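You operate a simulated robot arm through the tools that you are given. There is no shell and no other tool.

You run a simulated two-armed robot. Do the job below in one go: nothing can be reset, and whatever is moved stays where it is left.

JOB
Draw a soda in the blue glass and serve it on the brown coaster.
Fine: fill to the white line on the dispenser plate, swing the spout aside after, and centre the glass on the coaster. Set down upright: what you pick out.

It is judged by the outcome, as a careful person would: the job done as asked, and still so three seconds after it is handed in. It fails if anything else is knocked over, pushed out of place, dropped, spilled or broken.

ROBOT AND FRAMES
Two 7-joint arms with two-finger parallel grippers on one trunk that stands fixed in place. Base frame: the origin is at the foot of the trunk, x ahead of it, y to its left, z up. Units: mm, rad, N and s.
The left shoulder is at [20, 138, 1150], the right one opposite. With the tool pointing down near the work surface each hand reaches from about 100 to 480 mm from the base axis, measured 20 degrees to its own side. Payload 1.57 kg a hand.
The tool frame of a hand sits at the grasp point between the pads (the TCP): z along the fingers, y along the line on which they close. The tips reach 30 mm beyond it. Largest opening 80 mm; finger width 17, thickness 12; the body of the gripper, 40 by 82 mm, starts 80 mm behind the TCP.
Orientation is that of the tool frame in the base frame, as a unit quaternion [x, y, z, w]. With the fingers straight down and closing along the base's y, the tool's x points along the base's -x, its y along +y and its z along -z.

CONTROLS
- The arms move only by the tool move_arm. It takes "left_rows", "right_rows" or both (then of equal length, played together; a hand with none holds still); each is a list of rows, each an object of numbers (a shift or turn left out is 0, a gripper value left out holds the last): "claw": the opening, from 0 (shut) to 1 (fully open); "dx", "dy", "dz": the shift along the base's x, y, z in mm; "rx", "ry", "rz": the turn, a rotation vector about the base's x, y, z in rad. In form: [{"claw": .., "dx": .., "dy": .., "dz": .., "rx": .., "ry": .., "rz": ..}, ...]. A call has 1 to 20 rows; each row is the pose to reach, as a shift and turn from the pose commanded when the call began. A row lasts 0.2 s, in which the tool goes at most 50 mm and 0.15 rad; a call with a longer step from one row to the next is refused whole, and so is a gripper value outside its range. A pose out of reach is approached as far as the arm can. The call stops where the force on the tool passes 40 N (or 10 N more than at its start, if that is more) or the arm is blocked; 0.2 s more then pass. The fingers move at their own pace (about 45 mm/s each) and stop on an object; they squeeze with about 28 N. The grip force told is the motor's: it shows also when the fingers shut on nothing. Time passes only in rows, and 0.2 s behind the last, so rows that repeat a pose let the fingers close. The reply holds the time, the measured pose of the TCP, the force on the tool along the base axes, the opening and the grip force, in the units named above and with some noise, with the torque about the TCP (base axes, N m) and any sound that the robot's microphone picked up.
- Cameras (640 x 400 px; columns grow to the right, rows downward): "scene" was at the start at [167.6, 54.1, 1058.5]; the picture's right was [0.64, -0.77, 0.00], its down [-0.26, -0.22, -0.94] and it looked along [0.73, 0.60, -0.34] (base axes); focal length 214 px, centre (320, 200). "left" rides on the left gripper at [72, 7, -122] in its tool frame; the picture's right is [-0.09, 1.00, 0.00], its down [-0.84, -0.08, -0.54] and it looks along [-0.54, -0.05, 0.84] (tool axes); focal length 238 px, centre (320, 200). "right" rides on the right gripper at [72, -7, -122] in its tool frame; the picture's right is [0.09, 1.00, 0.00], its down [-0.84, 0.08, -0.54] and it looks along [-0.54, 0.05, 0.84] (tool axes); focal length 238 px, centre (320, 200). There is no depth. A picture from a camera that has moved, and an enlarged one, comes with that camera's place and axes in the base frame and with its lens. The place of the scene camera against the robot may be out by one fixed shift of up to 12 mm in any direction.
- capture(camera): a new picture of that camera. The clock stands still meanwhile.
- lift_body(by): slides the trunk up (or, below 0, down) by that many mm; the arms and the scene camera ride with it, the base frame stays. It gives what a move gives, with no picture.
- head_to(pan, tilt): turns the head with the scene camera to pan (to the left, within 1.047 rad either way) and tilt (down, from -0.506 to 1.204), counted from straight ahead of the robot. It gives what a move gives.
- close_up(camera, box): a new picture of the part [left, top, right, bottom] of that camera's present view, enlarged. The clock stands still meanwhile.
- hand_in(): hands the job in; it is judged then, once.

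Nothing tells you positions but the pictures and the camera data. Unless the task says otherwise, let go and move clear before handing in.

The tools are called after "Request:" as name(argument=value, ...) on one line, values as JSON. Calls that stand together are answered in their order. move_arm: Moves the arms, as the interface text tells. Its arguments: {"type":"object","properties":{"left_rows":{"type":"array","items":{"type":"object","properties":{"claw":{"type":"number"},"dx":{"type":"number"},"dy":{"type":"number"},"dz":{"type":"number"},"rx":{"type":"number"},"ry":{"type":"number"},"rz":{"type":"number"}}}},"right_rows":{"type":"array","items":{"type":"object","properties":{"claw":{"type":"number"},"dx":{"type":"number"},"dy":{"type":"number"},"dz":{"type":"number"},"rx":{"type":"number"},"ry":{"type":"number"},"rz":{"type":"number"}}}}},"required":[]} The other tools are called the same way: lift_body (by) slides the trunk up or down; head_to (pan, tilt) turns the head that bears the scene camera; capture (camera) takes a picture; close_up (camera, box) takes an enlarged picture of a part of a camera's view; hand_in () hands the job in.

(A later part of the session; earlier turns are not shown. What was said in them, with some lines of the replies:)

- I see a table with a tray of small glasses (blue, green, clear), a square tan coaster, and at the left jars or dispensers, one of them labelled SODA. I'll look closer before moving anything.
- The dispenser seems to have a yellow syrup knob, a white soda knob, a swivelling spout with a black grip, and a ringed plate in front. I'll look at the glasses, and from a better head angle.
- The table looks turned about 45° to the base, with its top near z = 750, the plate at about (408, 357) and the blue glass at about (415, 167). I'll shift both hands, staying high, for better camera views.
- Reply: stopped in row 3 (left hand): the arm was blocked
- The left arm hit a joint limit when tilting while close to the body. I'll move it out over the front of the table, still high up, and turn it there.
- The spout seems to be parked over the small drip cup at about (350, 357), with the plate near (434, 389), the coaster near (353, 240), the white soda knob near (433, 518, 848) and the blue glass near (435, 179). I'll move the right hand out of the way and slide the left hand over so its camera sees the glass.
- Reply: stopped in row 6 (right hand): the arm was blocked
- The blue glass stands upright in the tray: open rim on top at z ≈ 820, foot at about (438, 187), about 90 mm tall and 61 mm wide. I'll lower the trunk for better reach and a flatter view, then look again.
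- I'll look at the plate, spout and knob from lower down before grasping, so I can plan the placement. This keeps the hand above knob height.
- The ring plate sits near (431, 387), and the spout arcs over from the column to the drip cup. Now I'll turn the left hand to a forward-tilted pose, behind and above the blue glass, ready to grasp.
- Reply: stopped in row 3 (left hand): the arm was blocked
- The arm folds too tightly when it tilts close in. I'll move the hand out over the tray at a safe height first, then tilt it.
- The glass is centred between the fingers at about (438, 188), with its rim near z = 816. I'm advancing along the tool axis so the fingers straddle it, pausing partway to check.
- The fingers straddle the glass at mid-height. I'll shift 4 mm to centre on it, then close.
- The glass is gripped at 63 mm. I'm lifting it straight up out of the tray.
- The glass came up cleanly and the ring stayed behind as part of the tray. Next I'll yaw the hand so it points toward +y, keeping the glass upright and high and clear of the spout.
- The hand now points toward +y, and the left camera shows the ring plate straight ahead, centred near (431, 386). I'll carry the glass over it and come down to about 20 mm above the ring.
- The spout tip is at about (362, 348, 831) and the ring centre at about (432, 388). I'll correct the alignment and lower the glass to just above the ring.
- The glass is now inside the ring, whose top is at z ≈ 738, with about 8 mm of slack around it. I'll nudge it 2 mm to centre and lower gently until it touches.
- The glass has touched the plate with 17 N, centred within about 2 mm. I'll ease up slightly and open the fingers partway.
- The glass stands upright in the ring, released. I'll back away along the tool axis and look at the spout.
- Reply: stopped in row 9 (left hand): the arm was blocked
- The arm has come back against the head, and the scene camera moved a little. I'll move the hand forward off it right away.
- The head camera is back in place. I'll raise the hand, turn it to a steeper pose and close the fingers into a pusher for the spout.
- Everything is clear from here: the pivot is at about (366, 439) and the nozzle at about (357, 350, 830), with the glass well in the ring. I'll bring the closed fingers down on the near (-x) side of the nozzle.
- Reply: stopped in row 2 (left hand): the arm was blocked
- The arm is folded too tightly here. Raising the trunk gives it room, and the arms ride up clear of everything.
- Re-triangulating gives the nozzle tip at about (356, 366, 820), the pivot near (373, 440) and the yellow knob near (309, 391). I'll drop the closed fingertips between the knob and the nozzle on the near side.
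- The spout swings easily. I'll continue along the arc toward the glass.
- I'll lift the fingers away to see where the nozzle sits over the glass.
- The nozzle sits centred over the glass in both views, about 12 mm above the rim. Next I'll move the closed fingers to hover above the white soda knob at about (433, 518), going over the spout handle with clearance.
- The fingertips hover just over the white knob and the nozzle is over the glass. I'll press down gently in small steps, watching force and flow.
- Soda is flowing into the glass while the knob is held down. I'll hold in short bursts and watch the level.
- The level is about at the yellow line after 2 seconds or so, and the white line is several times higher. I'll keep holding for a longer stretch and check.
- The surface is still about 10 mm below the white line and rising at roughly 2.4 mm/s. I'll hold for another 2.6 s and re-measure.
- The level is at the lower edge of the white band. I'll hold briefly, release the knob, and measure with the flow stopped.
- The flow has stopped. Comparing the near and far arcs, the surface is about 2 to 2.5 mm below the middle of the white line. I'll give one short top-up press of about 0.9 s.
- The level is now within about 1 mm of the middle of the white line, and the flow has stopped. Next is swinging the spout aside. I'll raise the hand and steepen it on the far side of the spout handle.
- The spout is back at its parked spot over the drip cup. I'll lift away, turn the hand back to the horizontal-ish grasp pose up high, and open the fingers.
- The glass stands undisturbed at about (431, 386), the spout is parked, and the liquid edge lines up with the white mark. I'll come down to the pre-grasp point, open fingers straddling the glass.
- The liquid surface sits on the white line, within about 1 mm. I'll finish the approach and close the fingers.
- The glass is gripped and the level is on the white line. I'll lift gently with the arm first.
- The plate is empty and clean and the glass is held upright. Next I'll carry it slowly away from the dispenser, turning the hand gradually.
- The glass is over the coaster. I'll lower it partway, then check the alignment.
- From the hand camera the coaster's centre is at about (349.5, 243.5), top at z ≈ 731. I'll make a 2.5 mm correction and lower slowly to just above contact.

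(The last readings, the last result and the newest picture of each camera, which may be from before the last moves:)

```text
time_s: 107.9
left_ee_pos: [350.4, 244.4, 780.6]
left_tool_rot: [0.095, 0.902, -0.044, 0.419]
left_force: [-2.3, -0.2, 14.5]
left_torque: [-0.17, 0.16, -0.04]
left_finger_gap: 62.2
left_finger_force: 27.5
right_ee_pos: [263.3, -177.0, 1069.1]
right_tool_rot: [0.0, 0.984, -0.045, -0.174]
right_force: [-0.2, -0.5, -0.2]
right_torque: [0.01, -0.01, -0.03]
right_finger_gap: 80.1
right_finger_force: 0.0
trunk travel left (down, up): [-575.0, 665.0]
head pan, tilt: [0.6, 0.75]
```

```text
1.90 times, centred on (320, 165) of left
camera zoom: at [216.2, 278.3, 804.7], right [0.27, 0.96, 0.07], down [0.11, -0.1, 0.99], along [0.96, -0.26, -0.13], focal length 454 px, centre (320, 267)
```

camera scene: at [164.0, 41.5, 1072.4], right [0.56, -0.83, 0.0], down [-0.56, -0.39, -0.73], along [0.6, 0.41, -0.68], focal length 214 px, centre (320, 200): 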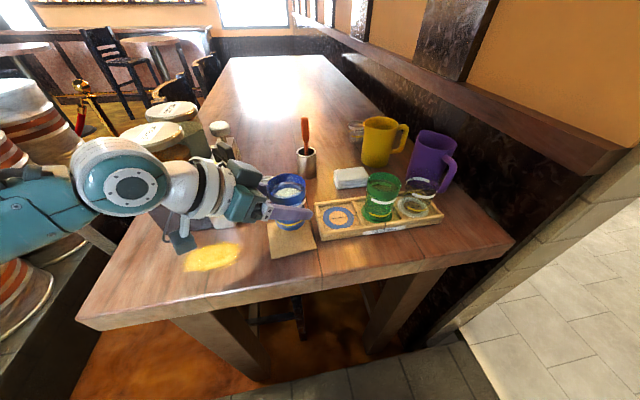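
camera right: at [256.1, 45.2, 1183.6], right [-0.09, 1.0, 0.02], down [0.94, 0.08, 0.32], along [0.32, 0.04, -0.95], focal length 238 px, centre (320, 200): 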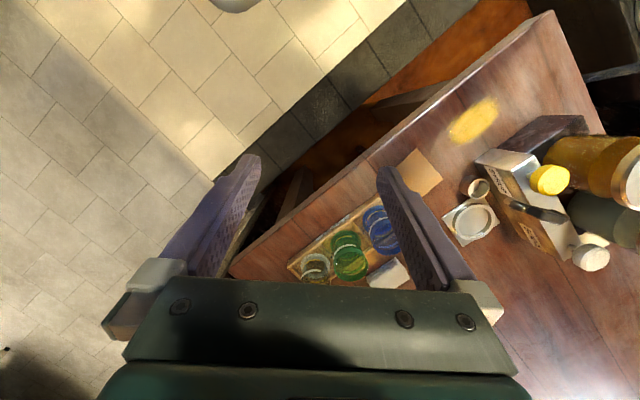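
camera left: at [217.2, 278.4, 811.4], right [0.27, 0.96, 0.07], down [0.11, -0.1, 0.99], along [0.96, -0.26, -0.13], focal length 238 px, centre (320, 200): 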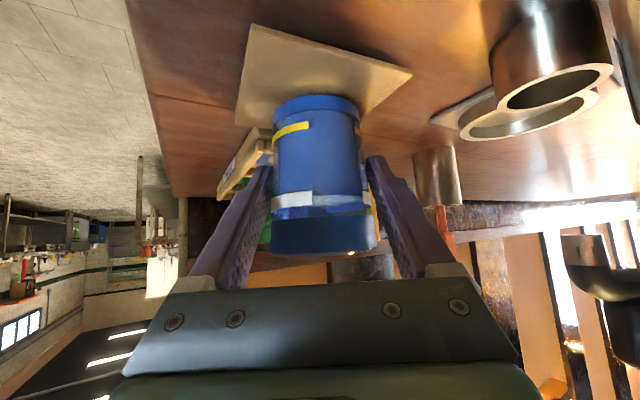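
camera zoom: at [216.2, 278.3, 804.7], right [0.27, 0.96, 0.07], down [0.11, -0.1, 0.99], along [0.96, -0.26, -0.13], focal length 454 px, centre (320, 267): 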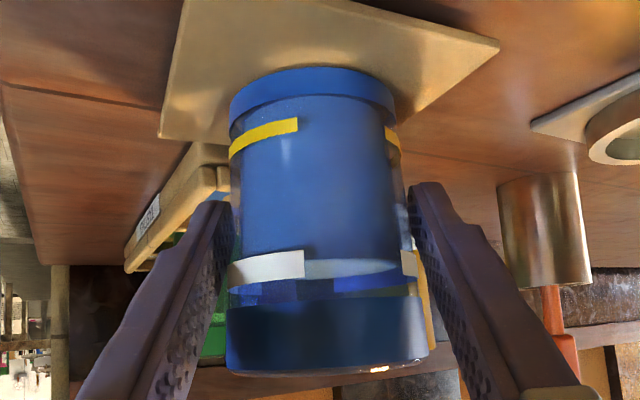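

The glass touched the coaster at TCP z ≈ 781. Comparing its base with the coaster's corners in both views, it sits about 6 mm too far in +x. I'll lift slightly, shift, and set it down again.

Request:
move_arm(left_rows=[{"dz": 1.5}, {"dz": 4}, {"dx": -2, "dy": -0.4, "dz": 5}, {"dx": -4.5, "dy": -0.8, "dz": 5}, {"dx": -6.5, "dy": -1.2, "dz": 5}, {"dx": -6.5, "dy": -1.2, "dz": 5}])

Request:
close_up(camera="left", box=[220, 0, 430, 160])

Request:
close_up(camera="scene", box=[264, 205, 320, 265])

```text
time_s: 109.3
left_ee_pos: [342.9, 241.0, 784.4]
left_tool_rot: [0.095, 0.903, -0.044, 0.417]
left_force: [-0.1, -1.0, -2.8]
left_torque: [0.03, -0.01, 0.01]
left_finger_gap: 62.6
left_finger_force: 28.1
right_ee_pos: [262.8, -177.4, 1069.4]
right_tool_rot: [-0.001, 0.984, -0.045, -0.174]
right_force: [0.7, 0.0, 0.0]
right_torque: [0.01, -0.03, 0.05]
right_finger_gap: 80.1
right_finger_force: 0.0
trunk travel left (down, up): [-575.0, 665.0]
head pan, tilt: [0.6, 0.75]
```

```text
2.50 times, centred on (325, 80) of left
camera zoom: at [208.1, 276.6, 808.3], right [0.27, 0.96, 0.07], down [0.11, -0.1, 0.99], along [0.96, -0.26, -0.14], focal length 596 px, centre (308, 500)
```

zoom: 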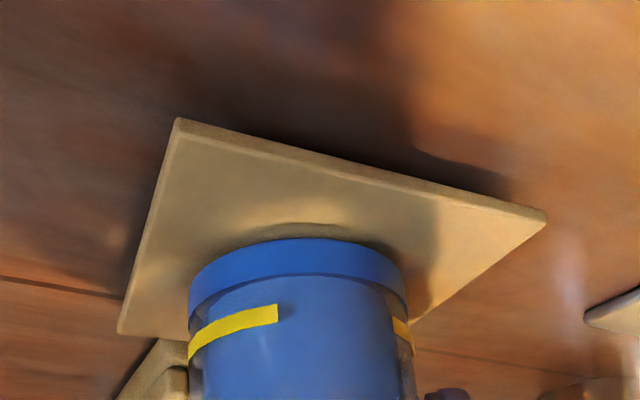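

```text
6.67 times, centred on (292, 235) of scene
camera zoom: at [164.0, 41.5, 1072.4], right [0.56, -0.83, 0.0], down [-0.56, -0.39, -0.73], along [0.6, 0.41, -0.68], focal length 1430 px, centre (507, -33)
```

zoom: 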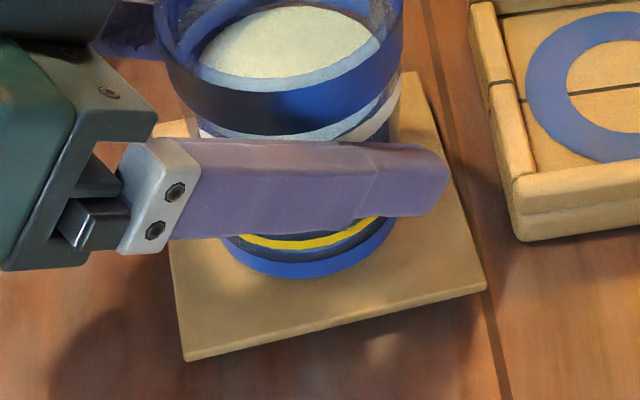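

Request:
move_arm(left_rows=[{"dz": -1.5}, {"dz": -3}, {"dz": -3.5}, {"dz": -3.5}])

Request:
close_up(camera="left", box=[220, 0, 430, 160])

Request:
close_up(camera="scene", box=[264, 205, 320, 265])

```text
time_s: 110.3
left_ee_pos: [343.3, 242.5, 781.9]
left_tool_rot: [0.095, 0.902, -0.044, 0.418]
left_force: [-0.4, -0.1, 5.9]
left_torque: [-0.1, 0.06, 0.01]
left_finger_gap: 62.4
left_finger_force: 28.1
right_ee_pos: [262.9, -178.6, 1068.7]
right_tool_rot: [0.0, 0.984, -0.045, -0.174]
right_force: [0.5, -0.2, -1.0]
right_torque: [0.01, 0.0, 0.03]
right_finger_gap: 79.9
right_finger_force: 0.0
trunk travel left (down, up): [-575.0, 665.0]
head pan, tilt: [0.6, 0.75]
```

```text
2.50 times, centred on (325, 80) of left
camera zoom: at [209.0, 276.4, 805.5], right [0.27, 0.96, 0.07], down [0.11, -0.1, 0.99], along [0.96, -0.26, -0.13], focal length 596 px, centre (308, 500)
```

zoom: 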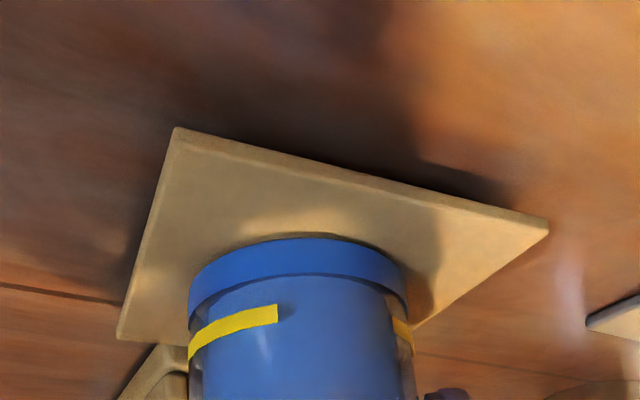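

```text
6.67 times, centred on (292, 235) of scene
camera zoom: at [164.1, 41.8, 1072.5], right [0.56, -0.83, 0.0], down [-0.56, -0.39, -0.73], along [0.6, 0.41, -0.68], focal length 1430 px, centre (507, -33)
```

zoom: 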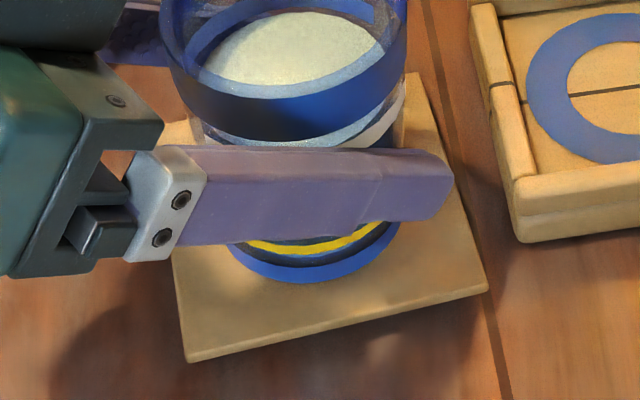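

It now looks centred to within about 2 mm. I'll make one last tiny correction and settle it.

Request:
move_arm(left_rows=[{"dz": 1.5}, {"dz": 3}, {"dx": -0.5, "dy": 0.8, "dz": 3}, {"dx": -0.8, "dy": 1.2, "dz": 3}, {"dx": -0.8, "dy": 1.2, "dz": 1.5}, {"dx": -0.8, "dy": 1.2, "dz": 0.5}, {"dx": -0.8, "dy": 1.2, "dz": 0.3}])

Request:
close_up(camera="scene", box=[264, 205, 320, 265])

```text
time_s: 111.9
left_ee_pos: [343.1, 242.4, 782.7]
left_tool_rot: [0.095, 0.902, -0.044, 0.418]
left_force: [-1.9, -0.1, 4.0]
left_torque: [-0.09, 0.05, 0.0]
left_finger_gap: 62.4
left_finger_force: 27.7
right_ee_pos: [263.3, -176.8, 1070.0]
right_tool_rot: [-0.001, 0.984, -0.045, -0.174]
right_force: [0.1, 0.0, 0.7]
right_torque: [-0.01, 0.03, -0.01]
right_finger_gap: 79.7
right_finger_force: 0.2
trunk travel left (down, up): [-575.0, 665.0]
head pan, tilt: [0.6, 0.75]
```

```text
6.67 times, centred on (292, 235) of scene
camera zoom: at [164.0, 41.7, 1072.5], right [0.56, -0.83, 0.0], down [-0.56, -0.39, -0.73], along [0.6, 0.41, -0.68], focal length 1430 px, centre (507, -33)
```

zoom: 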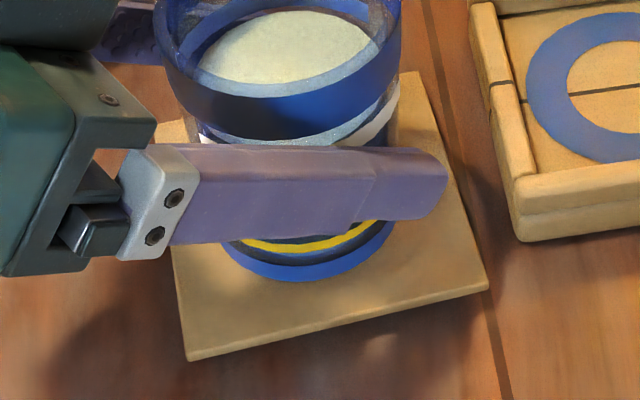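

Resting on the coaster with light contact. I'm releasing gently.

Request:
move_arm(left_rows=[{"claw": 0.8}, {"claw": 0.84}, {"claw": 0.9}, {"claw": 1.0}, {"claw": 1.0}, {"claw": 1.0}])

Request:
capture(camera="left")

Request:
close_up(camera="scene", box=[240, 170, 340, 270])

```text
time_s: 113.3
left_ee_pos: [342.6, 242.3, 780.7]
left_tool_rot: [0.097, 0.903, -0.046, 0.417]
left_force: [-0.1, -0.4, 0.3]
left_torque: [-0.03, 0.01, 0.0]
left_finger_gap: 79.9
left_finger_force: 0.1
right_ee_pos: [262.8, -177.3, 1069.0]
right_tool_rot: [-0.001, 0.984, -0.045, -0.174]
right_force: [0.0, -0.4, -0.3]
right_torque: [-0.04, 0.01, -0.01]
right_finger_gap: 79.7
right_finger_force: 0.1
trunk travel left (down, up): [-575.0, 665.0]
head pan, tilt: [0.6, 0.75]
```

```text
taken
camera left: at [208.0, 277.6, 805.1], right [0.27, 0.96, 0.07], down [0.11, -0.1, 0.99], along [0.96, -0.26, -0.13], focal length 238 px, centre (320, 200)
```

left: 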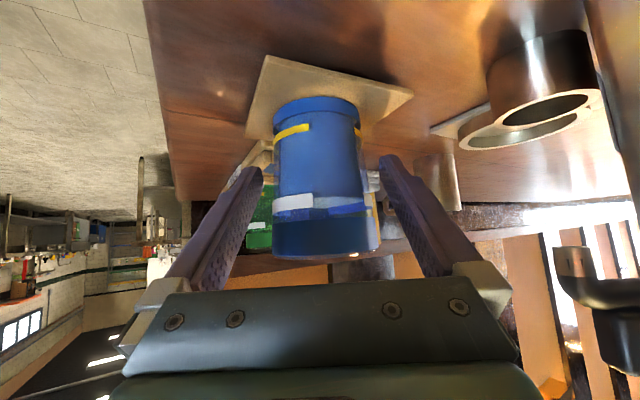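

```text
4.00 times, centred on (290, 220) of scene
camera zoom: at [164.1, 41.6, 1072.5], right [0.56, -0.83, 0.0], down [-0.56, -0.39, -0.73], along [0.6, 0.41, -0.68], focal length 858 px, centre (440, 120)
```

zoom: 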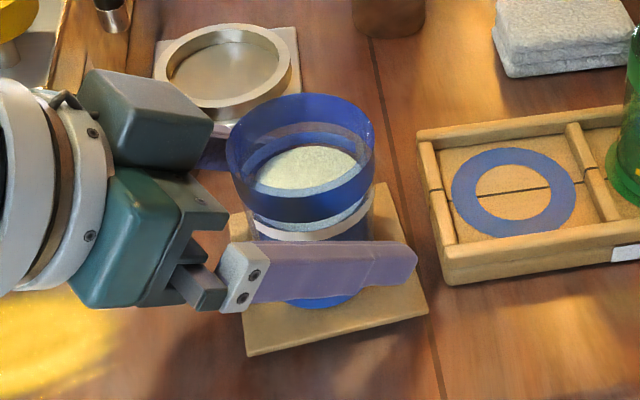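

The glass is free and standing. I'll raise the trunk so the open fingers slide straight up off it.

Request:
lift_body(by=30)

Request:
close_up(camera="left", box=[220, 0, 430, 260])

```text
time_s: 114.0
left_ee_pos: [342.1, 242.0, 811.2]
left_tool_rot: [0.096, 0.903, -0.045, 0.417]
left_force: [0.1, 0.3, 0.1]
left_torque: [-0.02, -0.01, -0.03]
left_finger_gap: 80.0
left_finger_force: 0.1
right_ee_pos: [261.6, -176.5, 1099.9]
right_tool_rot: [0.0, 0.984, -0.044, -0.174]
right_force: [0.1, -0.3, -0.1]
right_torque: [0.0, -0.01, 0.02]
right_finger_gap: 79.9
right_finger_force: 0.0
trunk travel left (down, up): [-605.0, 635.0]
head pan, tilt: [0.6, 0.75]
```

```text
1.54 times, centred on (325, 130) of left
camera zoom: at [207.9, 277.6, 835.1], right [0.27, 0.96, 0.07], down [0.11, -0.1, 0.99], along [0.96, -0.26, -0.13], focal length 367 px, centre (312, 308)
```

zoom: 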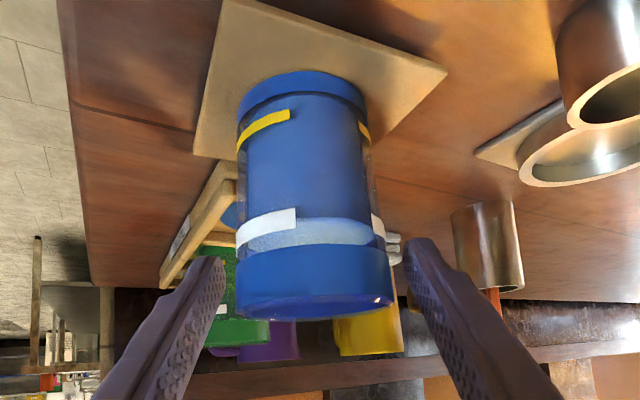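

Clear of the glass on both sides. I'll keep rising and then look at the result.

Request:
lift_body(by=120)

Request:
capture(camera="left")

Request:
capture(camera="scene")

Request:
close_up(camera="scene", box=[260, 200, 330, 290])

```text
time_s: 115.5
left_ee_pos: [341.7, 242.1, 931.7]
left_tool_rot: [0.096, 0.903, -0.045, 0.416]
left_force: [0.7, -0.1, 0.7]
left_torque: [0.03, -0.02, 0.01]
left_finger_gap: 80.1
left_finger_force: 0.1
right_ee_pos: [261.4, -176.7, 1219.2]
right_tool_rot: [0.0, 0.984, -0.045, -0.174]
right_force: [-0.5, -0.2, -0.2]
right_torque: [0.0, -0.01, 0.01]
right_finger_gap: 80.0
right_finger_force: 0.0
trunk travel left (down, up): [-725.0, 515.0]
head pan, tilt: [0.6, 0.75]
```

```text
taken
camera left: at [208.0, 277.6, 955.1], right [0.27, 0.96, 0.07], down [0.11, -0.1, 0.99], along [0.96, -0.26, -0.13], focal length 238 px, centre (320, 200)
```

left: 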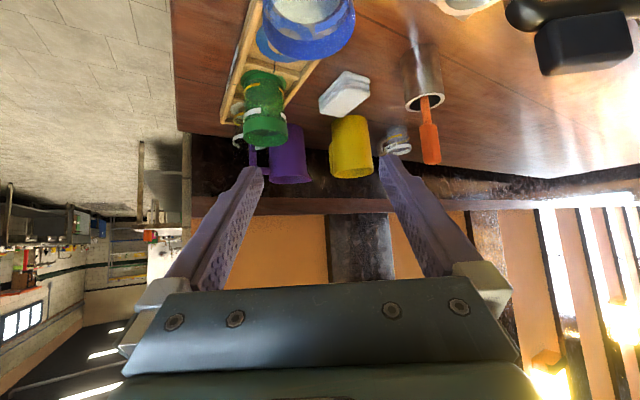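

```text
taken
camera scene: at [164.1, 41.6, 1222.4], right [0.56, -0.83, 0.0], down [-0.56, -0.39, -0.73], along [0.6, 0.41, -0.68], focal length 214 px, centre (320, 200)
```

scene: 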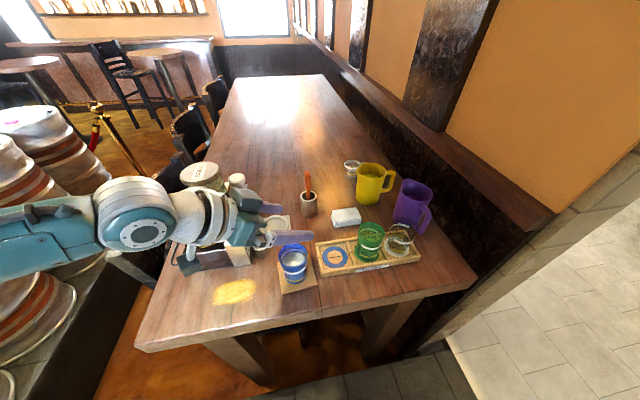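

```text
4.44 times, centred on (295, 245) of scene
camera zoom: at [164.1, 41.6, 1222.4], right [0.56, -0.83, 0.0], down [-0.56, -0.39, -0.73], along [0.6, 0.41, -0.68], focal length 953 px, centre (431, 0)
```

zoom: 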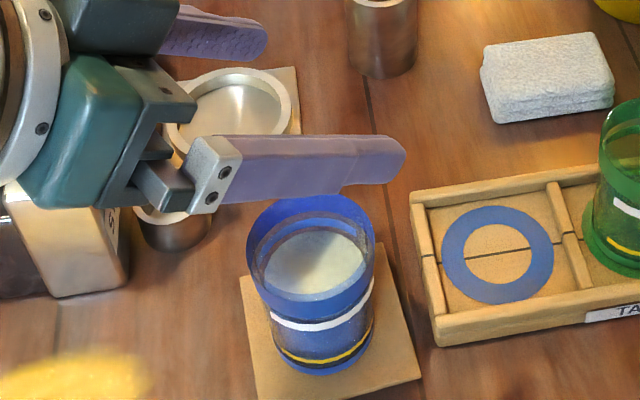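

Request:
close_up(camera="scene", box=[265, 235, 330, 300])

Request:
capture(camera="right")

```text
6.15 times, centred on (298, 268) of scene
camera zoom: at [164.1, 41.6, 1222.4], right [0.56, -0.83, 0.0], down [-0.56, -0.39, -0.73], along [0.6, 0.41, -0.68], focal length 1320 px, centre (458, -215)
```

zoom: 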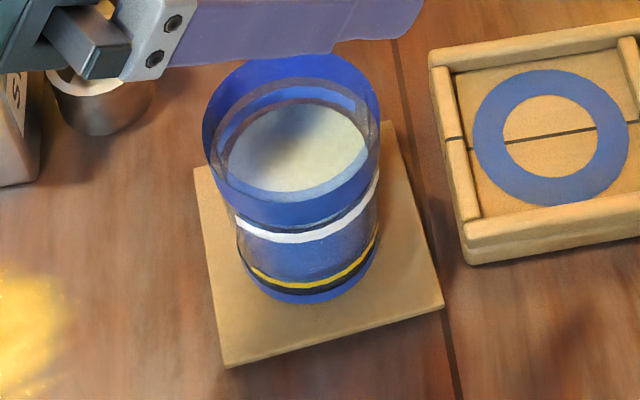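

```text
taken
camera right: at [238.1, -171.0, 1358.2], right [-0.1, 0.99, -0.06], down [0.97, 0.11, 0.21], along [0.22, -0.03, -0.98], focal length 238 px, centre (320, 200)
```

right: 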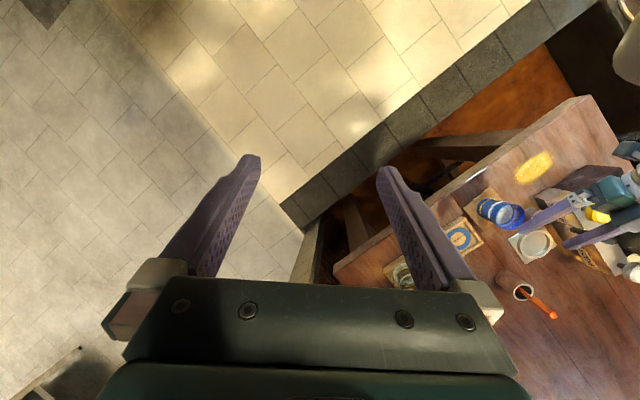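

The glass stands upright on the coaster, centred within about 2 mm, with the level at the white line. I'll rise further clear and do a final check of the whole scene.

Request:
lift_body(by=120)

Request:
capture(camera="scene")

Request:
close_up(camera="scene", box=[180, 170, 340, 330])

```text
time_s: 117.0
left_ee_pos: [342.1, 243.9, 1051.7]
left_tool_rot: [0.095, 0.903, -0.045, 0.417]
left_force: [0.5, -0.6, -0.5]
left_torque: [-0.01, -0.02, 0.0]
left_finger_gap: 80.3
left_finger_force: 0.1
right_ee_pos: [262.7, -178.0, 1338.5]
right_tool_rot: [-0.001, 0.984, -0.046, -0.174]
right_force: [-0.2, -0.6, -0.4]
right_torque: [0.02, 0.02, -0.01]
right_finger_gap: 79.9
right_finger_force: 0.1
trunk travel left (down, up): [-845.0, 395.0]
head pan, tilt: [0.6, 0.75]
```

```text
taken
camera scene: at [164.1, 41.6, 1342.4], right [0.56, -0.83, 0.0], down [-0.56, -0.39, -0.73], along [0.6, 0.41, -0.68], focal length 214 px, centre (320, 200)
```

scene: 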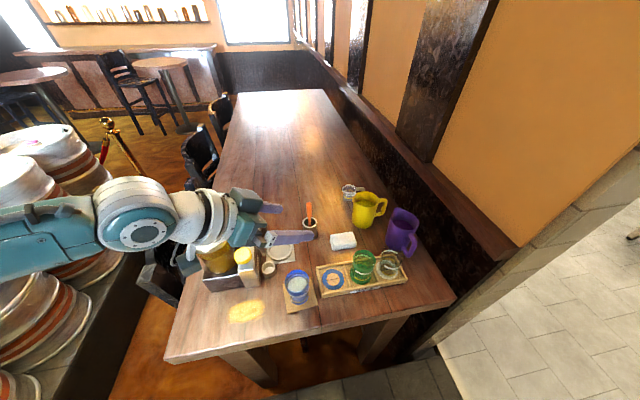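

```text
2.50 times, centred on (260, 250) of scene
camera zoom: at [164.1, 41.6, 1342.4], right [0.56, -0.83, 0.0], down [-0.56, -0.39, -0.73], along [0.6, 0.41, -0.68], focal length 536 px, centre (470, 75)
```

zoom: 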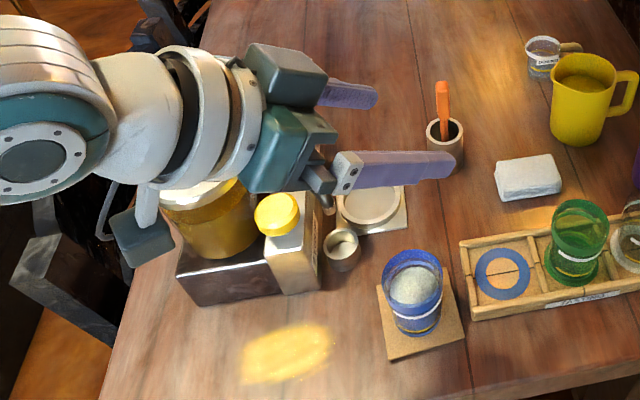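

The blue glass stands upright and centred on the brown coaster with soda to the white line. The spout is parked aside over its drip cup, nothing else looks moved, and the hands are clear, so I'm handing in.

Request:
hand_in()

```text
The job is handed in.
```

The blue glass of soda is on the brown coaster and the job is handed in; I don't have the judge's result.

- **Fill:** the soda level is inside the white line's band, about 1 mm below its middle by my estimate from the pictures. I filled the glass on the dispenser plate.
- **Spout:** swung back to its starting place over the small drip cup.
- **Glass:** standing upright. The hand and scene cameras disagree by a few millimetres on how well it is centred; my best estimate is within about 3 mm.
- **Everything else:** the last views showed nothing knocked over, moved or spilled, though the raised hand hid part of the dispenser. Both hands are clear.

While backing away from the plate, the left arm briefly pressed against the robot's head and nudged the scene camera. I moved it off straight away and the camera returned to its place.
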